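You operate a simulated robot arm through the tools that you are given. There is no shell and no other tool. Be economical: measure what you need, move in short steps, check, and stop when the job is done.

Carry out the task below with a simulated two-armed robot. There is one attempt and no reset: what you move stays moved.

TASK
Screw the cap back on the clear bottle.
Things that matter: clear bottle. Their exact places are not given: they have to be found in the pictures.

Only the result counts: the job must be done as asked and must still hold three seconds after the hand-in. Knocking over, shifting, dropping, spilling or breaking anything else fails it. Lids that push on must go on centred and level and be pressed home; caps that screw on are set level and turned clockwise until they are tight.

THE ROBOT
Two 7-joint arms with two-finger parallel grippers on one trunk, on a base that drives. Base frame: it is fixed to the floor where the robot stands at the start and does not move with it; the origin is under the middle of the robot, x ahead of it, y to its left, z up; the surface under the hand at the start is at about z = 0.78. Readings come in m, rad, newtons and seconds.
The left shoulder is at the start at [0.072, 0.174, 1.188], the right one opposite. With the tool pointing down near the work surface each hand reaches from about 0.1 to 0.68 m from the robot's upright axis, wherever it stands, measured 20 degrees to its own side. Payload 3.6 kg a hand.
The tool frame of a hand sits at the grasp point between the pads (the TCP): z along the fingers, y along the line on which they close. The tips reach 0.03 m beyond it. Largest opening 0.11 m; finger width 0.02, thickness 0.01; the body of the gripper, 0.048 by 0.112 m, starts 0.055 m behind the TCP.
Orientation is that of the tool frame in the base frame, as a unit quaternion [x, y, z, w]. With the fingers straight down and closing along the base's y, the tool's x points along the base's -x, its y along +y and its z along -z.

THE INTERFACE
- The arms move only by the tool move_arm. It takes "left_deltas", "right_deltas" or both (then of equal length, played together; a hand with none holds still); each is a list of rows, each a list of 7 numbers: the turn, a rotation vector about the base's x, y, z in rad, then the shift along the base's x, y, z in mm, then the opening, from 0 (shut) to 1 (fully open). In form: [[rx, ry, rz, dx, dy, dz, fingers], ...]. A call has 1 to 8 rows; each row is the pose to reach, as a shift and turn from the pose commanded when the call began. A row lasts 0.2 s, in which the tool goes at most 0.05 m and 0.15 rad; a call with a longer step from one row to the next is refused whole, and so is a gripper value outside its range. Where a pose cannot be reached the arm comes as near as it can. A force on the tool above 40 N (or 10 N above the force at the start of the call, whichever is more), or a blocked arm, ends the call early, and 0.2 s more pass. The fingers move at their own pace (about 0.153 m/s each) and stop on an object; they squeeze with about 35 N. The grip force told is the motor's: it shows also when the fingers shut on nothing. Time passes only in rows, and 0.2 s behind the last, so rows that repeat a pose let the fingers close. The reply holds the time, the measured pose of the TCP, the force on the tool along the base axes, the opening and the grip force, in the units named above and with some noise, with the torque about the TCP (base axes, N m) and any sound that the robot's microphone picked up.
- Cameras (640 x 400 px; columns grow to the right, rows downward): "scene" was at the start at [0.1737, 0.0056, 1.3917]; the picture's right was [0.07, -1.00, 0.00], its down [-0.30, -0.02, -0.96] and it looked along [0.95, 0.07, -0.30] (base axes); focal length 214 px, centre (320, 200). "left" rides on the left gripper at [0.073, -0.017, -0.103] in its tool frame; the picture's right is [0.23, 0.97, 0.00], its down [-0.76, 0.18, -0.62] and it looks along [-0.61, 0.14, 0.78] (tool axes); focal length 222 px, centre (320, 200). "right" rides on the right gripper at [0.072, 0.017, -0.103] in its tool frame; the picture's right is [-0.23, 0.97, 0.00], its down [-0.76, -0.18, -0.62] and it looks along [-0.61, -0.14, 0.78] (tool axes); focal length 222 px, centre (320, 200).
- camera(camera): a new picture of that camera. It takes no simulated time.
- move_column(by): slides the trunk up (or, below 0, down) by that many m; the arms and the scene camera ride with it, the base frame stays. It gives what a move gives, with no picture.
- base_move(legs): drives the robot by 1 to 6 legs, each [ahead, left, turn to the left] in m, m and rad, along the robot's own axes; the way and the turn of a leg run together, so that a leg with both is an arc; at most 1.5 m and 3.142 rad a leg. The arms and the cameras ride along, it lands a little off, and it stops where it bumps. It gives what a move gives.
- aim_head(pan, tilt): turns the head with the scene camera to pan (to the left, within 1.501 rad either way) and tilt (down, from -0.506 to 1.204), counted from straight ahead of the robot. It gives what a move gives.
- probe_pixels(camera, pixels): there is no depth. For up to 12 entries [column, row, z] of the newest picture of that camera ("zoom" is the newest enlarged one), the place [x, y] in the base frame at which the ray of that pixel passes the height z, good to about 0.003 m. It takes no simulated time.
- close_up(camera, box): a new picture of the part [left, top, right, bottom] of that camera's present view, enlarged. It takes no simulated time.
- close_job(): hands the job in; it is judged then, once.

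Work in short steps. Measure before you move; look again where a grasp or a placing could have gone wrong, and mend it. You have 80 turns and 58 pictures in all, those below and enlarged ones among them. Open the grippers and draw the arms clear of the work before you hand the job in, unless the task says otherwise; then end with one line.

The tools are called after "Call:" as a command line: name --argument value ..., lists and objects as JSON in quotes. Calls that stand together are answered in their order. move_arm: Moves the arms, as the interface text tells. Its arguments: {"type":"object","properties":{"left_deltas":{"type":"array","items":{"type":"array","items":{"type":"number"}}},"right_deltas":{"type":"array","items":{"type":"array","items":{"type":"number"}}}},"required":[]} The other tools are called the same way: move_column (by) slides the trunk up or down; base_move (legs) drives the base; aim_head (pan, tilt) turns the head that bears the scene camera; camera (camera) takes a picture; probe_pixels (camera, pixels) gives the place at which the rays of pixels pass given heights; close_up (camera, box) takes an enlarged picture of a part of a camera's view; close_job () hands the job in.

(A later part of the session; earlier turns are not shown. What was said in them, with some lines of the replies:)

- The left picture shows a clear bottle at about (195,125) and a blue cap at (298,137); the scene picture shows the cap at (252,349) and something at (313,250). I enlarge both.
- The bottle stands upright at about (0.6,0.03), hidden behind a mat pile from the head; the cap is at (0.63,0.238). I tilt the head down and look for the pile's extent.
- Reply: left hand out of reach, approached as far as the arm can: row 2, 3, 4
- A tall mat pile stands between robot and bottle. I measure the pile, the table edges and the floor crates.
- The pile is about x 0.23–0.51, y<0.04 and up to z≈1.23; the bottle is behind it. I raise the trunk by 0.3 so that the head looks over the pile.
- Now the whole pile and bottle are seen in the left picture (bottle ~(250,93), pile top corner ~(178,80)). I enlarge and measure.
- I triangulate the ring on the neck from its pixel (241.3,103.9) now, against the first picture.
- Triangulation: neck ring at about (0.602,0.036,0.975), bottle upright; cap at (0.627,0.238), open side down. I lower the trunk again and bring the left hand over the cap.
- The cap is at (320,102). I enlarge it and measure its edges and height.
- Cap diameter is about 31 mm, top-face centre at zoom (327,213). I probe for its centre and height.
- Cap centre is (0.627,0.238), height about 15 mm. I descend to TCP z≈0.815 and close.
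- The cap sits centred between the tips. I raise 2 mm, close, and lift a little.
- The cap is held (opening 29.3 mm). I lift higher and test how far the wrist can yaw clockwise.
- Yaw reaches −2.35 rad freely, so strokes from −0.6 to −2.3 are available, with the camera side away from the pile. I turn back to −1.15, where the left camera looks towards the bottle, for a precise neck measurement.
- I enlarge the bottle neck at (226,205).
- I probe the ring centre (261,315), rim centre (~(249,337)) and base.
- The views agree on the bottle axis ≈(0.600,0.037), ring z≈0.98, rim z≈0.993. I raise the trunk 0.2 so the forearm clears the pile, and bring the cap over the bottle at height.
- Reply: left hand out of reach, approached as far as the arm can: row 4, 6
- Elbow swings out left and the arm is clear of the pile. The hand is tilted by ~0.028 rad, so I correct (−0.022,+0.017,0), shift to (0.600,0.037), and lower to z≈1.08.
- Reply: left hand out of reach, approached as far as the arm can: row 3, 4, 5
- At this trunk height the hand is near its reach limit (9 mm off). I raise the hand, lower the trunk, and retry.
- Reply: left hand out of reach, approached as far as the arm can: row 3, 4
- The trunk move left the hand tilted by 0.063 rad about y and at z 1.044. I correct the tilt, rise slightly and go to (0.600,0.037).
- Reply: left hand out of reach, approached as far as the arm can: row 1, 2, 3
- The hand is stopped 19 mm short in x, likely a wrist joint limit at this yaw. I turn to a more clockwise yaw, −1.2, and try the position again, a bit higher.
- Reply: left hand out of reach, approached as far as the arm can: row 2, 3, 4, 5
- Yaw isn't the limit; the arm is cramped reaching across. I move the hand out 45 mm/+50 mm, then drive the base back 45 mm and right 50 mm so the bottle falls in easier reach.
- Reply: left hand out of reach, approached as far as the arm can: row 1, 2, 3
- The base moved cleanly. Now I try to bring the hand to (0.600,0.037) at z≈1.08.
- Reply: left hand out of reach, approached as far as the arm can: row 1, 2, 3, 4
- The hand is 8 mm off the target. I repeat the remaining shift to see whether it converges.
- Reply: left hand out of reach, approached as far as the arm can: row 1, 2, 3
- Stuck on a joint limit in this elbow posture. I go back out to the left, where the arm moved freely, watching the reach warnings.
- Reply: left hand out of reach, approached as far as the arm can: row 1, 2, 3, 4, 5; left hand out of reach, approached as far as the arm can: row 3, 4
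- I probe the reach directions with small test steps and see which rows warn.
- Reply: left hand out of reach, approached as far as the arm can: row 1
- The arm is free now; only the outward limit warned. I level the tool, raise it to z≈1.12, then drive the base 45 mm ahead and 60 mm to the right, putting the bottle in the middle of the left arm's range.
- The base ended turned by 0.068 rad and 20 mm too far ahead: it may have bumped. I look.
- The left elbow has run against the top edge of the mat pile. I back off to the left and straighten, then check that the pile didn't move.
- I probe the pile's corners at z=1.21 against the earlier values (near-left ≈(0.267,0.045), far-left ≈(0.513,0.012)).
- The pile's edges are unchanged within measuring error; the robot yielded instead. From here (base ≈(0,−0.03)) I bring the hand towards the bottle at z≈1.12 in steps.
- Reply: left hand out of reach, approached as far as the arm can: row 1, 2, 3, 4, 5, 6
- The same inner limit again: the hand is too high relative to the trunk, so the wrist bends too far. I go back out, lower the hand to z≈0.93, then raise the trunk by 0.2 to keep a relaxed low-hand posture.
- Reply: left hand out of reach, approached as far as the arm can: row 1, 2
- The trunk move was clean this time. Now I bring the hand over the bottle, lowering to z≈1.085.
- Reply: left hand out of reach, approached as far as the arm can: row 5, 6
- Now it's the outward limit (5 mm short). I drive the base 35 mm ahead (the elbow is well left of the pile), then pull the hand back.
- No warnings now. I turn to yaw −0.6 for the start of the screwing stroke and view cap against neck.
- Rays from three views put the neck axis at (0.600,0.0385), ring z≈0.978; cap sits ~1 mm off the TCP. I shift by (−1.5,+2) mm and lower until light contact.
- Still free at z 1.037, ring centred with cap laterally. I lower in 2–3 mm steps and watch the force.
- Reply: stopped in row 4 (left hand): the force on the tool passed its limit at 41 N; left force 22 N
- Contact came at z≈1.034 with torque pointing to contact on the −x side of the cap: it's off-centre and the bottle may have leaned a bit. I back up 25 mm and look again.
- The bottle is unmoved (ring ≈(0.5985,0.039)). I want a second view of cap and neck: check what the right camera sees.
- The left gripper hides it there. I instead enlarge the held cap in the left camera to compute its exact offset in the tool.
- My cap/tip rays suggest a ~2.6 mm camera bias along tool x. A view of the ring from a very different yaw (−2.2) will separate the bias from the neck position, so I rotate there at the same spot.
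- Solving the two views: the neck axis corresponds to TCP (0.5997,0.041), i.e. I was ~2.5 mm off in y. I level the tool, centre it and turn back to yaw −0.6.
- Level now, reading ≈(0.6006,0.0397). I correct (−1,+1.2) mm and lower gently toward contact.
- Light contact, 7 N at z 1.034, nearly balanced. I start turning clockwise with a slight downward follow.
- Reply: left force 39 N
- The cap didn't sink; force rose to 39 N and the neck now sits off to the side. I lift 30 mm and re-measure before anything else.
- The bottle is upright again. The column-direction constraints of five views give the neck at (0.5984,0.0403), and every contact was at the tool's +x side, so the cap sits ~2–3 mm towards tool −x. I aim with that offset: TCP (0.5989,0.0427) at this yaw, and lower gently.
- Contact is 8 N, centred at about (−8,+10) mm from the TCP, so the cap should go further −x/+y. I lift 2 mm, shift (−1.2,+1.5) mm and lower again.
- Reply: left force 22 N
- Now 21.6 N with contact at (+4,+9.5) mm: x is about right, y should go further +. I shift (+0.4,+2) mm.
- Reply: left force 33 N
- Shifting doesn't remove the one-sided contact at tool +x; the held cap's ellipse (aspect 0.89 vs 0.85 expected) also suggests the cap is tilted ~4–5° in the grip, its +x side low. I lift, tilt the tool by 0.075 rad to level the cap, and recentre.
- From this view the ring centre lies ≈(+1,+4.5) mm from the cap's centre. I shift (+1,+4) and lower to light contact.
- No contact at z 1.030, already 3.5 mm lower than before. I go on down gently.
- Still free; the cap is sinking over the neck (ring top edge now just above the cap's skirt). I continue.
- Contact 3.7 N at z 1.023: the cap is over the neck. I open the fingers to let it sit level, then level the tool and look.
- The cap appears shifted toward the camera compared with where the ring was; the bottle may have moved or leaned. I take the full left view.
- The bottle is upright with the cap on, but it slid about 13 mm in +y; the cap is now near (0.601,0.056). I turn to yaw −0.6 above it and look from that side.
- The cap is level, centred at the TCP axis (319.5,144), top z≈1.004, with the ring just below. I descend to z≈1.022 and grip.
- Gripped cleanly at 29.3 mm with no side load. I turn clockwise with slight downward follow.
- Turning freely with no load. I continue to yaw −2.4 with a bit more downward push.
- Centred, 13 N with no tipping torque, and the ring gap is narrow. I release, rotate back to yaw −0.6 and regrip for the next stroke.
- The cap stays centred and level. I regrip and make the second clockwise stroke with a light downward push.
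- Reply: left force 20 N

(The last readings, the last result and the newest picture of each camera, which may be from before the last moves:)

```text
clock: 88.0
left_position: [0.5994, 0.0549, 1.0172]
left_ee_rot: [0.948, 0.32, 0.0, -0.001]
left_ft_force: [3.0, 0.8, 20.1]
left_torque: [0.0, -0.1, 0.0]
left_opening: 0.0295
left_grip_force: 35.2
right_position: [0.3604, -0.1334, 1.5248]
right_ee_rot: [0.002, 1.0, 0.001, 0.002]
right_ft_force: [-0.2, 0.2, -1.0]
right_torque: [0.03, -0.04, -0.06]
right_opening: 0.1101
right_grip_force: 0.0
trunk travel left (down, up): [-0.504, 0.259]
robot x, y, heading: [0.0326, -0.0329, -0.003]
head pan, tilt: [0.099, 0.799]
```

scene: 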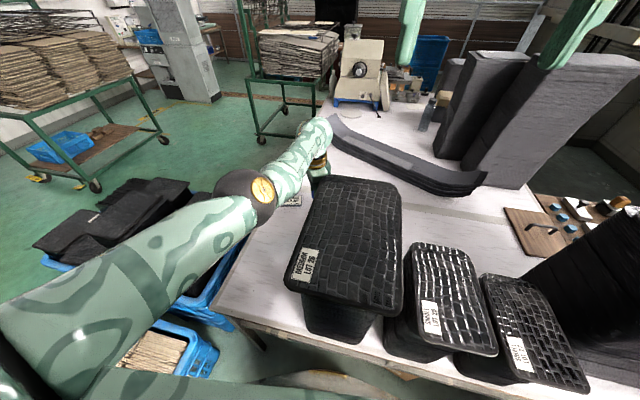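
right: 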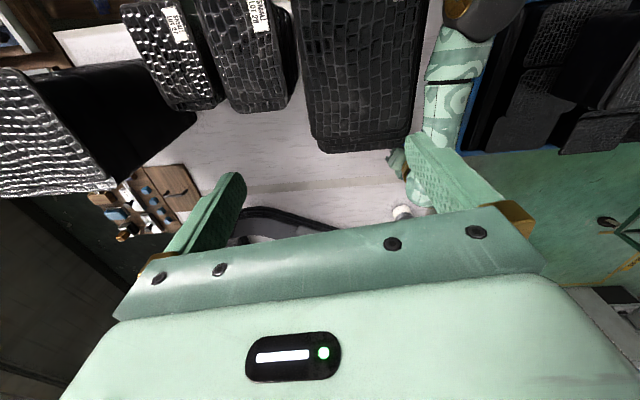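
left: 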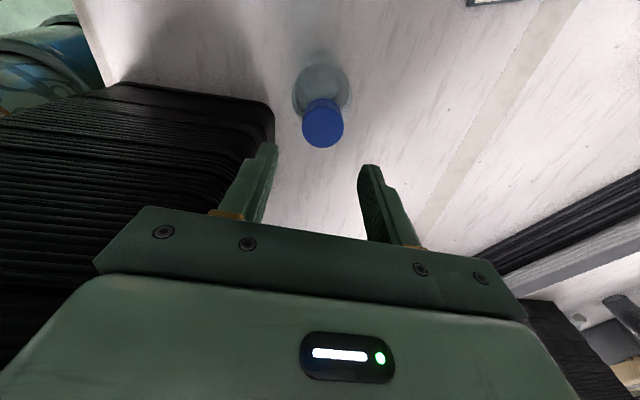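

Torque about z stays ~0, so the bottle isn't being dragged and the cap turns on the thread, sinking slowly. Next stroke: release, back, regrip, turn.

Call:
move_arm --left_deltas '[[0, 0, 0, 0, 0, 2.0, 0.3], [0, 0, 0, 0, 0, 2.0, 0.45], [0, 0, 0.15, 0, 0, 2.0, 0.45], [0, 0, 0.3, 0, 0, 2.0, 0.45], [0, 0, 0.45, 0, 0, 2.0, 0.45], [0, 0, 0.6, 0, 0, 2.0, 0.45], [0, 0, 0.75, 0, 0, 2.0, 0.45], [0, 0, 0.9, 0, 0, 2.0, 0.45]]'

Call:
move_arm --left_deltas '[[0, 0, 0.15, 0, 0, 0, 0.45], [0, 0, 0.3, 0, 0, 0, 0.45], [0, 0, 0.45, 0, 0, 0, 0.45], [0, 0, 0.6, 0, 0, 0, 0.45], [0, 0, 0.75, 0, 0, 0, 0.45], [0, 0, 0.9, 0, 0, 0, 0.45], [0, 0, 1.0, 0, 0, 0, 0.45]]'

Call:
close_up --camera "left" --box '[240, 60, 400, 200]'

```text
clock: 89.8
left_position: [0.6012, 0.0562, 1.0179]
left_ee_rot: [0.713, 0.702, 0.0, -0.001]
left_ft_force: [-0.6, -0.3, 1.0]
left_torque: [0.0, 0.01, -0.01]
left_opening: 0.0494
left_grip_force: 0.0
right_position: [0.3628, -0.1335, 1.5243]
right_ee_rot: [0.001, 1.0, 0.001, 0.001]
right_ft_force: [-0.3, -0.1, -0.3]
right_torque: [-0.02, -0.02, 0.02]
right_opening: 0.1101
right_grip_force: 0.0
trunk travel left (down, up): [-0.504, 0.259]
robot x, y, heading: [0.0343, -0.0307, -0.005]
head pan, tilt: [0.099, 0.799]
```

```text
clock: 91.4
left_position: [0.6007, 0.0559, 1.019]
left_ee_rot: [0.289, 0.957, 0.0, -0.001]
left_ft_force: [-0.6, 1.2, -0.6]
left_torque: [-0.02, 0.01, -0.02]
left_opening: 0.0496
left_grip_force: 0.0
right_position: [0.3624, -0.1337, 1.525]
right_ee_rot: [0.001, 1.0, 0.001, 0.001]
right_ft_force: [0.2, -0.2, 0.2]
right_torque: [0.02, 0.02, -0.02]
right_opening: 0.1101
right_grip_force: 0.0
trunk travel left (down, up): [-0.504, 0.259]
robot x, y, heading: [0.0336, -0.0289, -0.009]
head pan, tilt: [0.099, 0.799]
```

```text
2.86 times, centred on (320, 130) of left
```

zoom: 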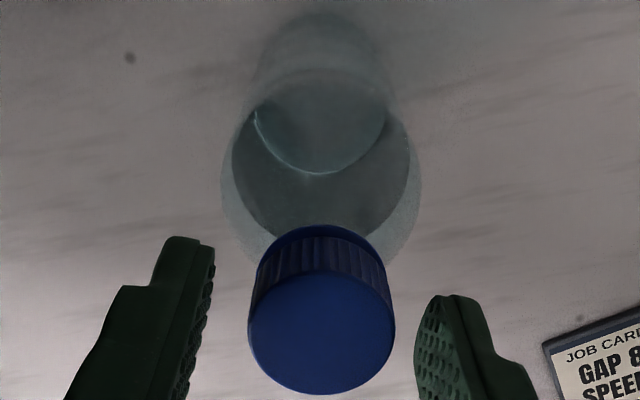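

The ring gap has narrowed a little. Third stroke.

Call:
move_arm --left_deltas '[[0, 0, 0, 0, 0, 0.5, 0.2], [0, 0, 0, 0, 0, 0.5, 0], [0, 0, 0, 0, 0, 0.5, 0], [0, 0, -0.15, 0, 0, 0, 0], [0, 0, -0.3, 0, 0, -0.5, 0], [0, 0, -0.45, 0, 0, -1.0, 0], [0, 0, -0.6, 0, 0, -1.4, 0], [0, 0, -0.75, 0, 0, -1.7, 0]]'

Call:
move_arm --left_deltas '[[0, 0, -0.15, 0, 0, -0.1, 0], [0, 0, -0.3, 0, 0, -0.2, 0], [0, 0, -0.45, 0, 0, -0.3, 0], [0, 0, -0.6, 0, 0, -0.4, 0], [0, 0, -0.75, 0, 0, -0.5, 0], [0, 0, -0.9, 0, 0, -0.6, 0], [0, 0, -1.05, 0, 0, -0.7, 0], [0, 0, -1.15, 0, 0, -0.8, 0]]'

```text
clock: 93.2
left_position: [0.5996, 0.0551, 1.0169]
left_ee_rot: [0.622, 0.783, 0.001, 0.0]
left_ft_force: [-0.9, 1.2, 7.4]
left_torque: [0.04, 0.01, 0.02]
left_opening: 0.0295
left_grip_force: 35.3
right_position: [0.3603, -0.1344, 1.5253]
right_ee_rot: [0.001, 1.0, 0.001, 0.002]
right_ft_force: [-0.9, 0.2, 1.2]
right_torque: [0.03, 0.0, -0.03]
right_opening: 0.11
right_grip_force: 0.0
trunk travel left (down, up): [-0.504, 0.259]
robot x, y, heading: [0.0341, -0.032, -0.002]
head pan, tilt: [0.099, 0.799]
```

```text
clock: 95.0
left_position: [0.6001, 0.0557, 1.0172]
left_ee_rot: [0.948, 0.319, 0.001, 0.0]
left_ft_force: [-1.5, 1.7, 10.3]
left_torque: [0.01, 0.06, 0.01]
left_opening: 0.0295
left_grip_force: 35.2
right_position: [0.3599, -0.1341, 1.5253]
right_ee_rot: [0.002, 1.0, 0.0, 0.002]
right_ft_force: [-0.5, 0.1, -0.5]
right_torque: [0.0, 0.02, 0.0]
right_opening: 0.11
right_grip_force: 0.0
trunk travel left (down, up): [-0.504, 0.259]
robot x, y, heading: [0.0346, -0.0302, -0.001]
head pan, tilt: [0.099, 0.799]
```

About 5.7 rad turned, still no tightening torque. I run the next release–return–regrip–turn cycle as one sequence.

Call:
move_arm --left_deltas '[[0, 0, 0, 0, 0, 1.5, 0.3], [0, 0, 0, 0, 0, 1.5, 0.45], [0, 0, 0.15, 0, 0, 1.5, 0.45], [0, 0, 0.3, 0, 0, 1.5, 0.45], [0, 0, 0.45, 0, 0, 1.5, 0.45], [0, 0, 0.6, 0, 0, 1.5, 0.45], [0, 0, 0.75, 0, 0, 1.5, 0.45], [0, 0, 0.9, 0, 0, 1.5, 0.45]]'

Call:
move_arm --left_deltas '[[0, 0, 0.15, 0, 0, 0, 0.45], [0, 0, 0.3, 0, 0, 0, 0.45], [0, 0, 0.45, 0, 0, 0, 0.45], [0, 0, 0.6, 0, 0, 0, 0.45], [0, 0, 0.75, 0, 0, 0, 0.45], [0, 0, 0.9, 0, 0, 0, 0.45], [0, 0, 1.0, 0, 0, 0, 0.45]]'

Call:
move_arm --left_deltas '[[0, 0, 0, 0, 0, 0, 0.2], [0, 0, 0, 0, 0, 0, 0], [0, 0, 0, 0, 0, 0, 0], [0, 0, -0.15, 0, 0, -0.4, 0], [0, 0, -0.3, 0, 0, -0.8, 0], [0, 0, -0.45, 0, 0, -1.2, 0], [0, 0, -0.6, 0, 0, -1.5, 0], [0, 0, -0.75, 0, 0, -1.7, 0]]'

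Call:
move_arm --left_deltas '[[0, 0, -0.15, 0, 0, -0.1, 0], [0, 0, -0.3, 0, 0, -0.2, 0], [0, 0, -0.45, 0, 0, -0.3, 0], [0, 0, -0.6, 0, 0, -0.4, 0], [0, 0, -0.75, 0, 0, -0.5, 0], [0, 0, -0.9, 0, 0, -0.6, 0], [0, 0, -1.05, 0, 0, -0.7, 0], [0, 0, -1.15, 0, 0, -0.8, 0]]'

```text
clock: 96.8
left_position: [0.6012, 0.0547, 1.017]
left_ee_rot: [0.713, 0.701, 0.001, 0.0]
left_ft_force: [-0.4, -0.4, 0.7]
left_torque: [-0.01, 0.0, 0.0]
left_opening: 0.0493
left_grip_force: 0.0
right_position: [0.3626, -0.1337, 1.5234]
right_ee_rot: [0.001, 1.0, 0.002, 0.001]
right_ft_force: [-0.2, -0.3, 0.2]
right_torque: [-0.02, 0.02, 0.02]
right_opening: 0.11
right_grip_force: 0.0
trunk travel left (down, up): [-0.504, 0.259]
robot x, y, heading: [0.035, -0.0292, -0.001]
head pan, tilt: [0.099, 0.799]
```

```text
clock: 98.4
left_position: [0.6008, 0.0561, 1.0176]
left_ee_rot: [0.289, 0.957, 0.0, -0.001]
left_ft_force: [1.0, -1.0, 0.8]
left_torque: [0.04, -0.03, 0.0]
left_opening: 0.0496
left_grip_force: 0.1
right_position: [0.3615, -0.1345, 1.5237]
right_ee_rot: [0.002, 1.0, 0.001, 0.001]
right_ft_force: [-0.4, 0.0, -0.5]
right_torque: [0.0, 0.0, 0.02]
right_opening: 0.1101
right_grip_force: 0.1
trunk travel left (down, up): [-0.504, 0.259]
robot x, y, heading: [0.0325, -0.033, -0.006]
head pan, tilt: [0.099, 0.799]
```

```text
clock: 100.2
left_position: [0.5996, 0.0539, 1.0175]
left_ee_rot: [0.622, 0.783, 0.001, 0.001]
left_ft_force: [0.5, -0.3, 10.5]
left_torque: [-0.02, 0.03, 0.03]
left_opening: 0.0293
left_grip_force: 35.1
right_position: [0.361, -0.1346, 1.5245]
right_ee_rot: [0.002, 1.0, 0.001, 0.001]
right_ft_force: [0.1, 0.6, -0.1]
right_torque: [-0.04, 0.0, -0.01]
right_opening: 0.1101
right_grip_force: 0.1
trunk travel left (down, up): [-0.504, 0.259]
robot x, y, heading: [0.0328, -0.0315, -0.002]
head pan, tilt: [0.099, 0.799]
```

```text
clock: 102.0
left_position: [0.6008, 0.0542, 1.0151]
left_ee_rot: [0.948, 0.319, 0.002, 0.0]
left_ft_force: [0.1, 0.2, 19.5]
left_torque: [-0.01, -0.03, 0.07]
left_opening: 0.0295
left_grip_force: 34.2
right_position: [0.3605, -0.1346, 1.5258]
right_ee_rot: [0.001, 1.0, 0.001, 0.002]
right_ft_force: [0.7, -0.7, 0.4]
right_torque: [0.0, 0.04, -0.02]
right_opening: 0.11
right_grip_force: 0.1
trunk travel left (down, up): [-0.504, 0.259]
robot x, y, heading: [0.0338, -0.0291, -0.0]
head pan, tilt: [0.099, 0.799]
```

Torque z is now 0.07, z 1.015. I do another cycle, with a look at the gap before gripping.

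Call:
move_arm --left_deltas '[[0, 0, 0, 0, 0, 2.0, 0.3], [0, 0, 0, 0, 0, 2.5, 0.45], [0, 0, 0.15, 0, 0, 2.5, 0.45], [0, 0, 0.3, 0, 0, 2.5, 0.45], [0, 0, 0.45, 0, 0, 2.5, 0.45], [0, 0, 0.6, 0, 0, 2.5, 0.45], [0, 0, 0.75, 0, 0, 2.5, 0.45], [0, 0, 0.9, 0, 0, 2.5, 0.45]]'

Call:
move_arm --left_deltas '[[0, 0, 0.15, 0, 0, 0, 0.45], [0, 0, 0.3, 0, 0, 0, 0.45], [0, 0, 0.45, 0, 0, 0, 0.45], [0, 0, 0.6, 0, 0, 0, 0.45], [0, 0, 0.75, 0, 0, 0, 0.45], [0, 0, 0.9, 0, 0, 0, 0.45], [0, 0, 1.0, 0, 0, 0, 0.45]]'

Call:
close_up --camera "left" --box '[240, 60, 400, 200]'

```text
clock: 103.8
left_position: [0.6009, 0.0552, 1.0172]
left_ee_rot: [0.713, 0.701, 0.0, 0.0]
left_ft_force: [0.4, -0.2, 0.8]
left_torque: [0.01, -0.03, 0.01]
left_opening: 0.0494
left_grip_force: 0.0
right_position: [0.3624, -0.1347, 1.5257]
right_ee_rot: [0.001, 1.0, 0.001, 0.001]
right_ft_force: [0.3, -1.1, -0.1]
right_torque: [0.03, -0.01, 0.0]
right_opening: 0.1102
right_grip_force: 0.0
trunk travel left (down, up): [-0.504, 0.259]
robot x, y, heading: [0.0351, -0.0324, -0.004]
head pan, tilt: [0.099, 0.799]
```

```text
clock: 105.4
left_position: [0.5999, 0.0545, 1.0174]
left_ee_rot: [0.288, 0.958, 0.001, -0.001]
left_ft_force: [0.5, 0.8, 0.2]
left_torque: [0.02, -0.03, 0.02]
left_opening: 0.0496
left_grip_force: 0.0
right_position: [0.3623, -0.1338, 1.5249]
right_ee_rot: [0.001, 1.0, 0.001, 0.001]
right_ft_force: [-0.3, 0.4, 0.7]
right_torque: [0.01, 0.0, -0.02]
right_opening: 0.1099
right_grip_force: 0.1
trunk travel left (down, up): [-0.504, 0.259]
robot x, y, heading: [0.0313, -0.0288, -0.007]
head pan, tilt: [0.099, 0.799]
```

```text
2.86 times, centred on (320, 130) of left
```

zoom: 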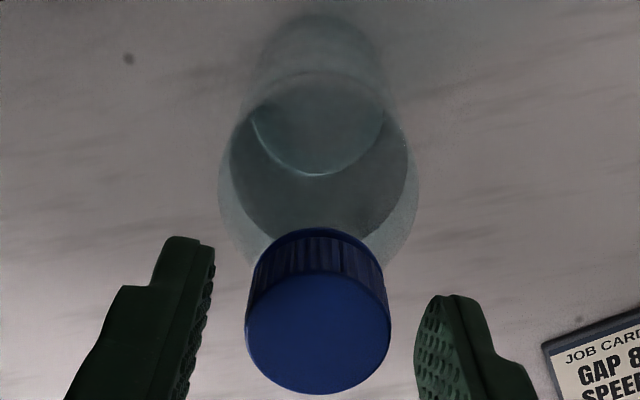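

The gap to the ring has nearly closed. Next stroke should tighten it; I watch the torque about z.

Call:
move_arm --left_deltas '[[0, 0, 0, 0, 0, 0, 0.2], [0, 0, 0, 0, 0, 0, 0], [0, 0, 0, 0, 0, 0, 0], [0, 0, -0.15, 0, 0, -0.3, 0], [0, 0, -0.3, 0, 0, -0.6, 0], [0, 0, -0.45, 0, 0, -0.9, 0], [0, 0, -0.6, 0, 0, -1.1, 0], [0, 0, -0.75, 0, 0, -1.3, 0]]'

Call:
move_arm --left_deltas '[[0, 0, -0.15, 0, 0, -0.1, 0], [0, 0, -0.3, 0, 0, -0.2, 0], [0, 0, -0.45, 0, 0, -0.3, 0], [0, 0, -0.6, 0, 0, -0.4, 0], [0, 0, -0.75, 0, 0, -0.4, 0], [0, 0, -0.9, 0, 0, -0.4, 0], [0, 0, -1.05, 0, 0, -0.4, 0], [0, 0, -1.15, 0, 0, -0.4, 0]]'

```text
clock: 107.2
left_position: [0.6008, 0.054, 1.0169]
left_ee_rot: [0.621, 0.784, 0.001, 0.0]
left_ft_force: [0.0, 0.2, 9.7]
left_torque: [-0.03, -0.03, 0.06]
left_opening: 0.0296
left_grip_force: 34.7
right_position: [0.3608, -0.1347, 1.5257]
right_ee_rot: [0.002, 1.0, 0.001, 0.002]
right_ft_force: [-0.4, 0.2, 0.2]
right_torque: [0.02, 0.0, 0.02]
right_opening: 0.11
right_grip_force: 0.1
trunk travel left (down, up): [-0.504, 0.259]
robot x, y, heading: [0.0317, -0.0302, -0.006]
head pan, tilt: [0.099, 0.799]
```

```text
clock: 109.0
left_position: [0.5998, 0.0535, 1.0169]
left_ee_rot: [0.947, 0.32, 0.001, 0.0]
left_ft_force: [0.0, 0.0, 17.8]
left_torque: [-0.08, 0.0, 0.16]
left_opening: 0.0293
left_grip_force: 35.4
right_position: [0.36, -0.1342, 1.5239]
right_ee_rot: [0.002, 1.0, 0.001, 0.002]
right_ft_force: [-0.1, 0.1, 0.0]
right_torque: [0.0, -0.01, -0.02]
right_opening: 0.11
right_grip_force: 0.0
trunk travel left (down, up): [-0.504, 0.259]
robot x, y, heading: [0.0348, -0.0305, -0.003]
head pan, tilt: [0.099, 0.799]
```

Torque about z rises to 0.16 N m: it's tightening. I do another cycle with a firmer downward push so the bottle doesn't slip on the table.

Call:
move_arm --left_deltas '[[0, 0, 0, 0, 0, 1.5, 0.3], [0, 0, 0, 0, 0, 1.5, 0.45], [0, 0, 0.15, 0, 0, 1.5, 0.45], [0, 0, 0.3, 0, 0, 1.5, 0.45], [0, 0, 0.45, 0, 0, 1.5, 0.45], [0, 0, 0.6, 0, 0, 1.5, 0.45], [0, 0, 0.75, 0, 0, 1.5, 0.45], [0, 0, 0.9, 0, 0, 1.5, 0.45]]'

Call:
move_arm --left_deltas '[[0, 0, 0.15, 0, 0, 0, 0.45], [0, 0, 0.3, 0, 0, 0, 0.45], [0, 0, 0.45, 0, 0, 0, 0.45], [0, 0, 0.6, 0, 0, 0, 0.45], [0, 0, 0.75, 0, 0, 0, 0.45], [0, 0, 0.9, 0, 0, 0, 0.45], [0, 0, 1.0, 0, 0, 0, 0.45]]'

Call:
move_arm --left_deltas '[[0, 0, 0, 0, 0, 0, 0.2], [0, 0, 0, 0, 0, 0, 0], [0, 0, 0, 0, 0, 0, 0], [0, 0, 0, 0, 0, -2, 0], [0, 0, -0.15, 0, 0, -3, 0], [0, 0, -0.3, 0, 0, -3.5, 0], [0, 0, -0.45, 0, 0, -3.5, 0], [0, 0, -0.6, 0, 0, -3.5, 0]]'

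```text
clock: 110.8
left_position: [0.6005, 0.0548, 1.0165]
left_ee_rot: [0.713, 0.701, 0.0, 0.0]
left_ft_force: [-0.2, 1.3, -0.6]
left_torque: [-0.01, 0.02, 0.0]
left_opening: 0.0494
left_grip_force: 0.0
right_position: [0.362, -0.1336, 1.5245]
right_ee_rot: [0.002, 1.0, 0.001, 0.002]
right_ft_force: [-0.2, -0.3, 0.4]
right_torque: [0.0, 0.0, -0.01]
right_opening: 0.11
right_grip_force: 0.1
trunk travel left (down, up): [-0.504, 0.259]
robot x, y, heading: [0.0331, -0.0277, -0.006]
head pan, tilt: [0.099, 0.799]
```

```text
clock: 112.4
left_position: [0.6012, 0.0554, 1.0173]
left_ee_rot: [0.289, 0.957, 0.001, 0.0]
left_ft_force: [-0.2, -0.9, 0.0]
left_torque: [0.01, 0.0, 0.01]
left_opening: 0.0496
left_grip_force: 0.1
right_position: [0.3621, -0.133, 1.5243]
right_ee_rot: [0.002, 1.0, 0.002, 0.001]
right_ft_force: [-0.7, -0.2, -0.3]
right_torque: [-0.02, 0.0, 0.0]
right_opening: 0.1098
right_grip_force: 0.1
trunk travel left (down, up): [-0.504, 0.259]
robot x, y, heading: [0.0324, -0.0314, -0.003]
head pan, tilt: [0.099, 0.799]
```

```text
clock: 114.2
left_position: [0.5999, 0.055, 1.0165]
left_ee_rot: [0.56, 0.828, 0.002, 0.001]
left_ft_force: [-0.1, -0.5, 32.0]
left_torque: [-0.03, -0.01, 0.2]
left_opening: 0.0295
left_grip_force: 35.4
right_position: [0.358, -0.1337, 1.5257]
right_ee_rot: [0.002, 1.0, 0.001, 0.003]
right_ft_force: [0.6, 0.3, 0.5]
right_torque: [-0.02, -0.02, 0.01]
right_opening: 0.11
right_grip_force: 0.0
trunk travel left (down, up): [-0.504, 0.259]
robot x, y, heading: [0.0372, -0.0298, -0.004]
head pan, tilt: [0.099, 0.799]
```

Torque 0.20 N m at 32 N down. I continue the stroke holding the push.

Call:
move_arm --left_deltas '[[0, 0, -0.15, 0, 0, 0, 0], [0, 0, -0.3, 0, 0, 0, 0], [0, 0, -0.45, 0, 0, 0, 0], [0, 0, -0.6, 0, 0, 0, 0]]'

Call:
move_arm --left_deltas '[[0, 0, -0.15, 0, 0, 0, 0], [0, 0, -0.3, 0, 0, 0, 0], [0, 0, -0.45, 0, 0, 0, 0], [0, 0, -0.6, 0, 0, 0, 0], [0, 0, -0.7, 0, 0, 0, 0]]'

```text
clock: 115.2
left_position: [0.5992, 0.0546, 1.0159]
left_ee_rot: [0.78, 0.625, 0.002, 0.001]
left_ft_force: [0.6, -0.6, 30.9]
left_torque: [-0.07, -0.01, 0.18]
left_opening: 0.0291
left_grip_force: 35.0
right_position: [0.3584, -0.1352, 1.5259]
right_ee_rot: [0.002, 1.0, 0.001, 0.003]
right_ft_force: [0.0, 0.0, 0.2]
right_torque: [0.0, 0.03, 0.0]
right_opening: 0.1098
right_grip_force: 0.0
trunk travel left (down, up): [-0.504, 0.259]
robot x, y, heading: [0.0344, -0.0336, -0.001]
head pan, tilt: [0.099, 0.799]
```

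```text
clock: 116.4
left_position: [0.5986, 0.0544, 1.0161]
left_ee_rot: [0.948, 0.32, 0.002, 0.0]
left_ft_force: [0.0, -1.1, 30.1]
left_torque: [-0.1, 0.06, 0.23]
left_opening: 0.0296
left_grip_force: 34.8
right_position: [0.3579, -0.1351, 1.5258]
right_ee_rot: [0.001, 1.0, 0.001, 0.003]
right_ft_force: [0.0, -0.4, 1.0]
right_torque: [-0.02, 0.02, -0.01]
right_opening: 0.1102
right_grip_force: 0.1
trunk travel left (down, up): [-0.504, 0.259]
robot x, y, heading: [0.0318, -0.0308, -0.004]
head pan, tilt: [0.099, 0.799]
```

Torque plateaus at ~0.2 N m, as if the cap is at its stop and the bottle begins to slip on the table. I release, rise and inspect the seat.

Call:
move_arm --left_deltas '[[0, 0, 0, 0, 0, 3.5, 0], [0, 0, 0, 0, 0, 3.5, 0.3], [0, 0, 0, 0, 0, 3.5, 0.45], [0, 0, 0.15, 0, 0, 3.5, 0.45], [0, 0, 0.3, 0, 0, 3.5, 0.45], [0, 0, 0.45, 0, 0, 3.5, 0.45], [0, 0, 0.6, 0, 0, 3.5, 0.45], [0, 0, 0.75, 0, 0, 3.5, 0.45]]'

Call:
move_arm --left_deltas '[[0, 0, 0.15, 0, 0, 0, 0.45], [0, 0, 0.3, 0, 0, 0, 0.45], [0, 0, 0.45, 0, 0, 0, 0.45], [0, 0, 0.6, 0, 0, 0, 0.45], [0, 0, 0.75, 0, 0, 0, 0.45], [0, 0, 0.9, 0, 0, 0, 0.45], [0, 0, 1.05, 0, 0, 0, 0.45], [0, 0, 1.15, 0, 0, 0, 0.45]]'

Call:
close_up --camera "left" --box '[280, 120, 360, 200]'

```text
clock: 118.2
left_position: [0.6012, 0.056, 1.0165]
left_ee_rot: [0.763, 0.646, 0.0, 0.0]
left_ft_force: [-0.5, 0.5, -0.5]
left_torque: [-0.01, -0.01, 0.02]
left_opening: 0.0494
left_grip_force: 0.1
right_position: [0.3623, -0.134, 1.5238]
right_ee_rot: [0.002, 1.0, 0.001, 0.001]
right_ft_force: [0.6, 0.4, 0.6]
right_torque: [-0.01, -0.01, 0.02]
right_opening: 0.11
right_grip_force: 0.0
trunk travel left (down, up): [-0.504, 0.259]
robot x, y, heading: [0.0332, -0.0295, -0.007]
head pan, tilt: [0.099, 0.799]
```

```text
clock: 120.0
left_position: [0.6003, 0.0562, 1.0176]
left_ee_rot: [0.289, 0.957, 0.0, -0.002]
left_ft_force: [0.6, -0.1, 1.0]
left_torque: [0.02, -0.02, -0.04]
left_opening: 0.0496
left_grip_force: 0.0
right_position: [0.3617, -0.1345, 1.5247]
right_ee_rot: [0.002, 1.0, 0.001, 0.001]
right_ft_force: [-0.5, -0.1, -0.2]
right_torque: [-0.02, -0.02, 0.0]
right_opening: 0.11
right_grip_force: 0.1
trunk travel left (down, up): [-0.504, 0.259]
robot x, y, heading: [0.0321, -0.0298, -0.001]
head pan, tilt: [0.099, 0.799]
```

```text
5.00 times, centred on (320, 160) of left
```

zoom: 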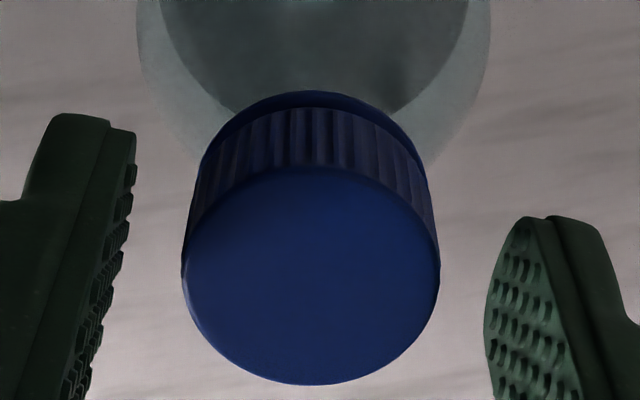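

The skirt now sits right on the ring ledge, level. I make one last firm tightening stroke, ~36 N down, to be sure.

Call:
move_arm --left_deltas '[[0, 0, 0, 0, 0, 0, 0.2], [0, 0, 0, 0, 0, 0, 0], [0, 0, 0, 0, 0, 0, 0], [0, 0, 0, 0, 0, -2, 0], [0, 0, 0, 0, 0, -3.6, 0]]'

Call:
move_arm --left_deltas '[[0, 0, -0.1, 0, 0, -0.5, 0], [0, 0, -0.25, 0, 0, -1, 0], [0, 0, -0.4, 0, 0, -1.2, 0], [0, 0, -0.55, 0, 0, -1.2, 0], [0, 0, -0.7, 0, 0, -1.2, 0], [0, 0, -0.85, 0, 0, -1.2, 0]]'

Call:
move_arm --left_deltas '[[0, 0, -0.15, 0, 0, 0, 0], [0, 0, -0.3, 0, 0, 0, 0], [0, 0, -0.45, 0, 0, 0, 0], [0, 0, -0.6, 0, 0, 0, 0], [0, 0, -0.75, 0, 0, 0, 0], [0, 0, -0.9, 0, 0, 0, 0], [0, 0, -1.05, 0, 0, 0, 0]]'

```text
clock: 121.2
left_position: [0.5998, 0.0555, 1.0156]
left_ee_rot: [0.289, 0.957, 0.002, 0.001]
left_ft_force: [0.2, -0.1, 20.1]
left_torque: [0.09, 0.16, 0.02]
left_opening: 0.0297
left_grip_force: 35.3
right_position: [0.3607, -0.1346, 1.5248]
right_ee_rot: [0.001, 1.0, 0.001, 0.002]
right_ft_force: [0.7, 0.1, -0.1]
right_torque: [-0.05, -0.01, 0.01]
right_opening: 0.1103
right_grip_force: 0.1
trunk travel left (down, up): [-0.504, 0.259]
robot x, y, heading: [0.0346, -0.0296, -0.001]
head pan, tilt: [0.099, 0.799]
```

```text
clock: 122.6
left_position: [0.5997, 0.0547, 1.0162]
left_ee_rot: [0.66, 0.751, 0.003, 0.003]
left_ft_force: [0.4, -0.5, 37.4]
left_torque: [-0.21, -0.01, 0.26]
left_opening: 0.0294
left_grip_force: 35.0
right_position: [0.3581, -0.1351, 1.5246]
right_ee_rot: [0.001, 1.0, 0.001, 0.002]
right_ft_force: [0.1, -0.2, 0.1]
right_torque: [0.02, 0.02, 0.0]
right_opening: 0.1098
right_grip_force: 0.1
trunk travel left (down, up): [-0.504, 0.259]
robot x, y, heading: [0.0323, -0.0267, 0.001]
head pan, tilt: [0.099, 0.799]
```

```text
clock: 124.2
left_position: [0.5998, 0.0548, 1.0157]
left_ee_rot: [0.948, 0.319, 0.004, 0.001]
left_ft_force: [0.3, -0.8, 34.4]
left_torque: [-0.05, 0.04, 0.21]
left_opening: 0.0294
left_grip_force: 34.9
right_position: [0.3581, -0.1354, 1.5265]
right_ee_rot: [0.002, 1.0, 0.001, 0.003]
right_ft_force: [-0.2, 0.3, -0.2]
right_torque: [-0.02, 0.01, -0.02]
right_opening: 0.1101
right_grip_force: 0.1
trunk travel left (down, up): [-0.504, 0.259]
robot x, y, heading: [0.0324, -0.0292, -0.008]
head pan, tilt: [0.099, 0.799]
```

Torque tops out at 0.26 N m with no more sinking: the cap is tight. I release, lift straight up, clear to the left, and check.

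Call:
move_arm --left_deltas '[[0, 0, 0, 0, 0, 4, 0], [0, 0, 0, 0, 0, 4, 0.3], [0, 0, 0, 0, 0, 4, 0.5], [0, 0, 0, 0, 0, 20, 0.5], [0, 0, 0, 0, 0, 50, 0.5], [0, 0, 0, 0, 0, 80, 0.5]]'

Call:
move_arm --left_deltas '[[0, 0, 0.1, 0, 45, 0, 0.5], [0, 0, 0.2, 0, 90, 0, 0.5], [0, 0, 0.35, 0, 135, 0, 0.5], [0, 0, 0.5, 0, 180, 0, 0.5], [0, 0, 0.65, 0, 200, 0, 0.5], [0, 0, 0.8, 0, 200, 0, 0.5], [0, 0, 0.95, 0, 200, 0, 0.5], [0, 0, 1.1, 0, 200, 0, 0.5]]'

Call:
camera --camera "left"

Call:
camera --camera "scene"

```text
clock: 125.6
left_position: [0.6032, 0.0563, 1.0931]
left_ee_rot: [0.947, 0.321, 0.0, -0.001]
left_ft_force: [-0.2, -0.1, 0.1]
left_torque: [-0.01, -0.01, 0.01]
left_opening: 0.0549
left_grip_force: 0.1
right_position: [0.3629, -0.1359, 1.5249]
right_ee_rot: [0.002, 1.0, 0.001, 0.0]
right_ft_force: [0.0, 0.6, 0.0]
right_torque: [-0.01, -0.01, 0.01]
right_opening: 0.1098
right_grip_force: 0.0
trunk travel left (down, up): [-0.504, 0.259]
robot x, y, heading: [0.0311, -0.0314, -0.004]
head pan, tilt: [0.099, 0.799]
```

```text
clock: 127.4
left_position: [0.6015, 0.2546, 1.0914]
left_ee_rot: [0.639, 0.769, 0.001, 0.0]
left_ft_force: [0.2, -0.1, 0.6]
left_torque: [0.01, -0.01, -0.01]
left_opening: 0.055
left_grip_force: 0.1
right_position: [0.3625, -0.134, 1.5242]
right_ee_rot: [0.002, 1.0, 0.0, 0.001]
right_ft_force: [0.4, -0.3, -0.1]
right_torque: [-0.02, 0.0, 0.01]
right_opening: 0.1099
right_grip_force: 0.0
trunk travel left (down, up): [-0.504, 0.259]
robot x, y, heading: [0.0326, -0.0297, -0.005]
head pan, tilt: [0.099, 0.799]
```

```text
8 pictures are left
```

left: 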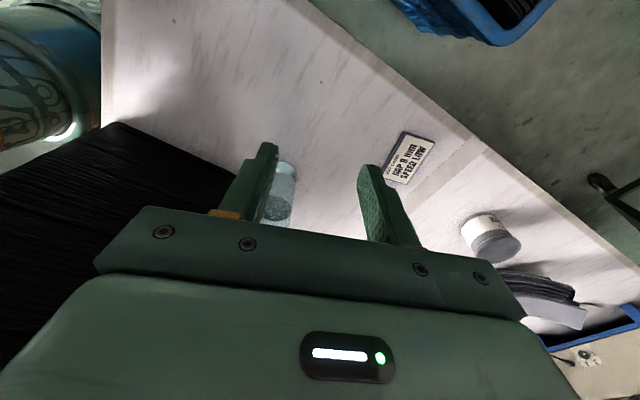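

```text
7 pictures are left
```

scene: 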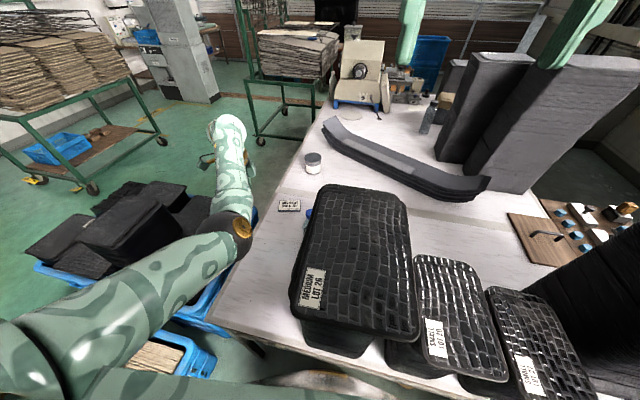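

Everything else stands as before, and the capped bottle shows at (309,215). One enlarged look to confirm it's level and seated.

Call:
close_up --camera "scene" --box '[280, 190, 340, 235]'

```text
8.89 times, centred on (310, 212) of scene
```

zoom: 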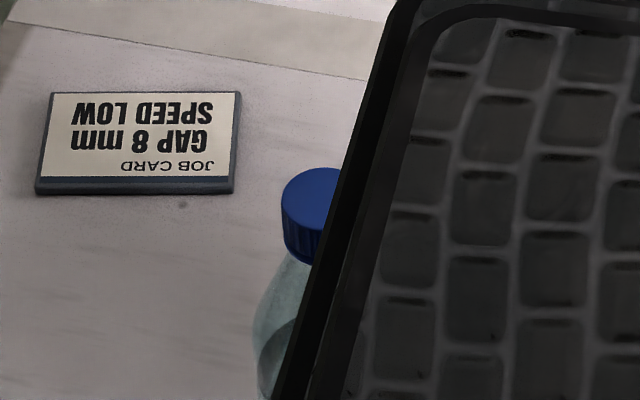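

The cap sits level and flush on the ring, the bottle is upright, and both hands are clear. I open the left gripper fully, then hand in.

Call:
move_arm --left_deltas '[[0, 0, 0, 0, 0, 0, 1], [0, 0, 0, 0, 0, 0, 1]]'

Call:
close_job

```text
clock: 128.0
left_position: [0.6012, 0.2546, 1.092]
left_ee_rot: [0.639, 0.769, 0.001, 0.0]
left_ft_force: [-0.4, -0.7, -0.6]
left_torque: [0.04, 0.01, -0.01]
left_opening: 0.1102
left_grip_force: 0.1
right_position: [0.362, -0.1342, 1.524]
right_ee_rot: [0.002, 1.0, 0.0, 0.001]
right_ft_force: [0.4, 0.5, -0.4]
right_torque: [-0.02, -0.02, -0.01]
right_opening: 0.11
right_grip_force: 0.1
trunk travel left (down, up): [-0.504, 0.259]
robot x, y, heading: [0.0319, -0.0287, -0.006]
head pan, tilt: [0.099, 0.799]
```

```text
The job is handed in.
```

The cap is screwed back on the clear bottle, level and down on its ring, and the job is handed in; I stopped at about 0.2–0.26 N m, where the bottle seemed to start slipping on the table, the bottle slid about 13 mm along the way, and the left elbow once bumped the mat pile, which did not appear to move.
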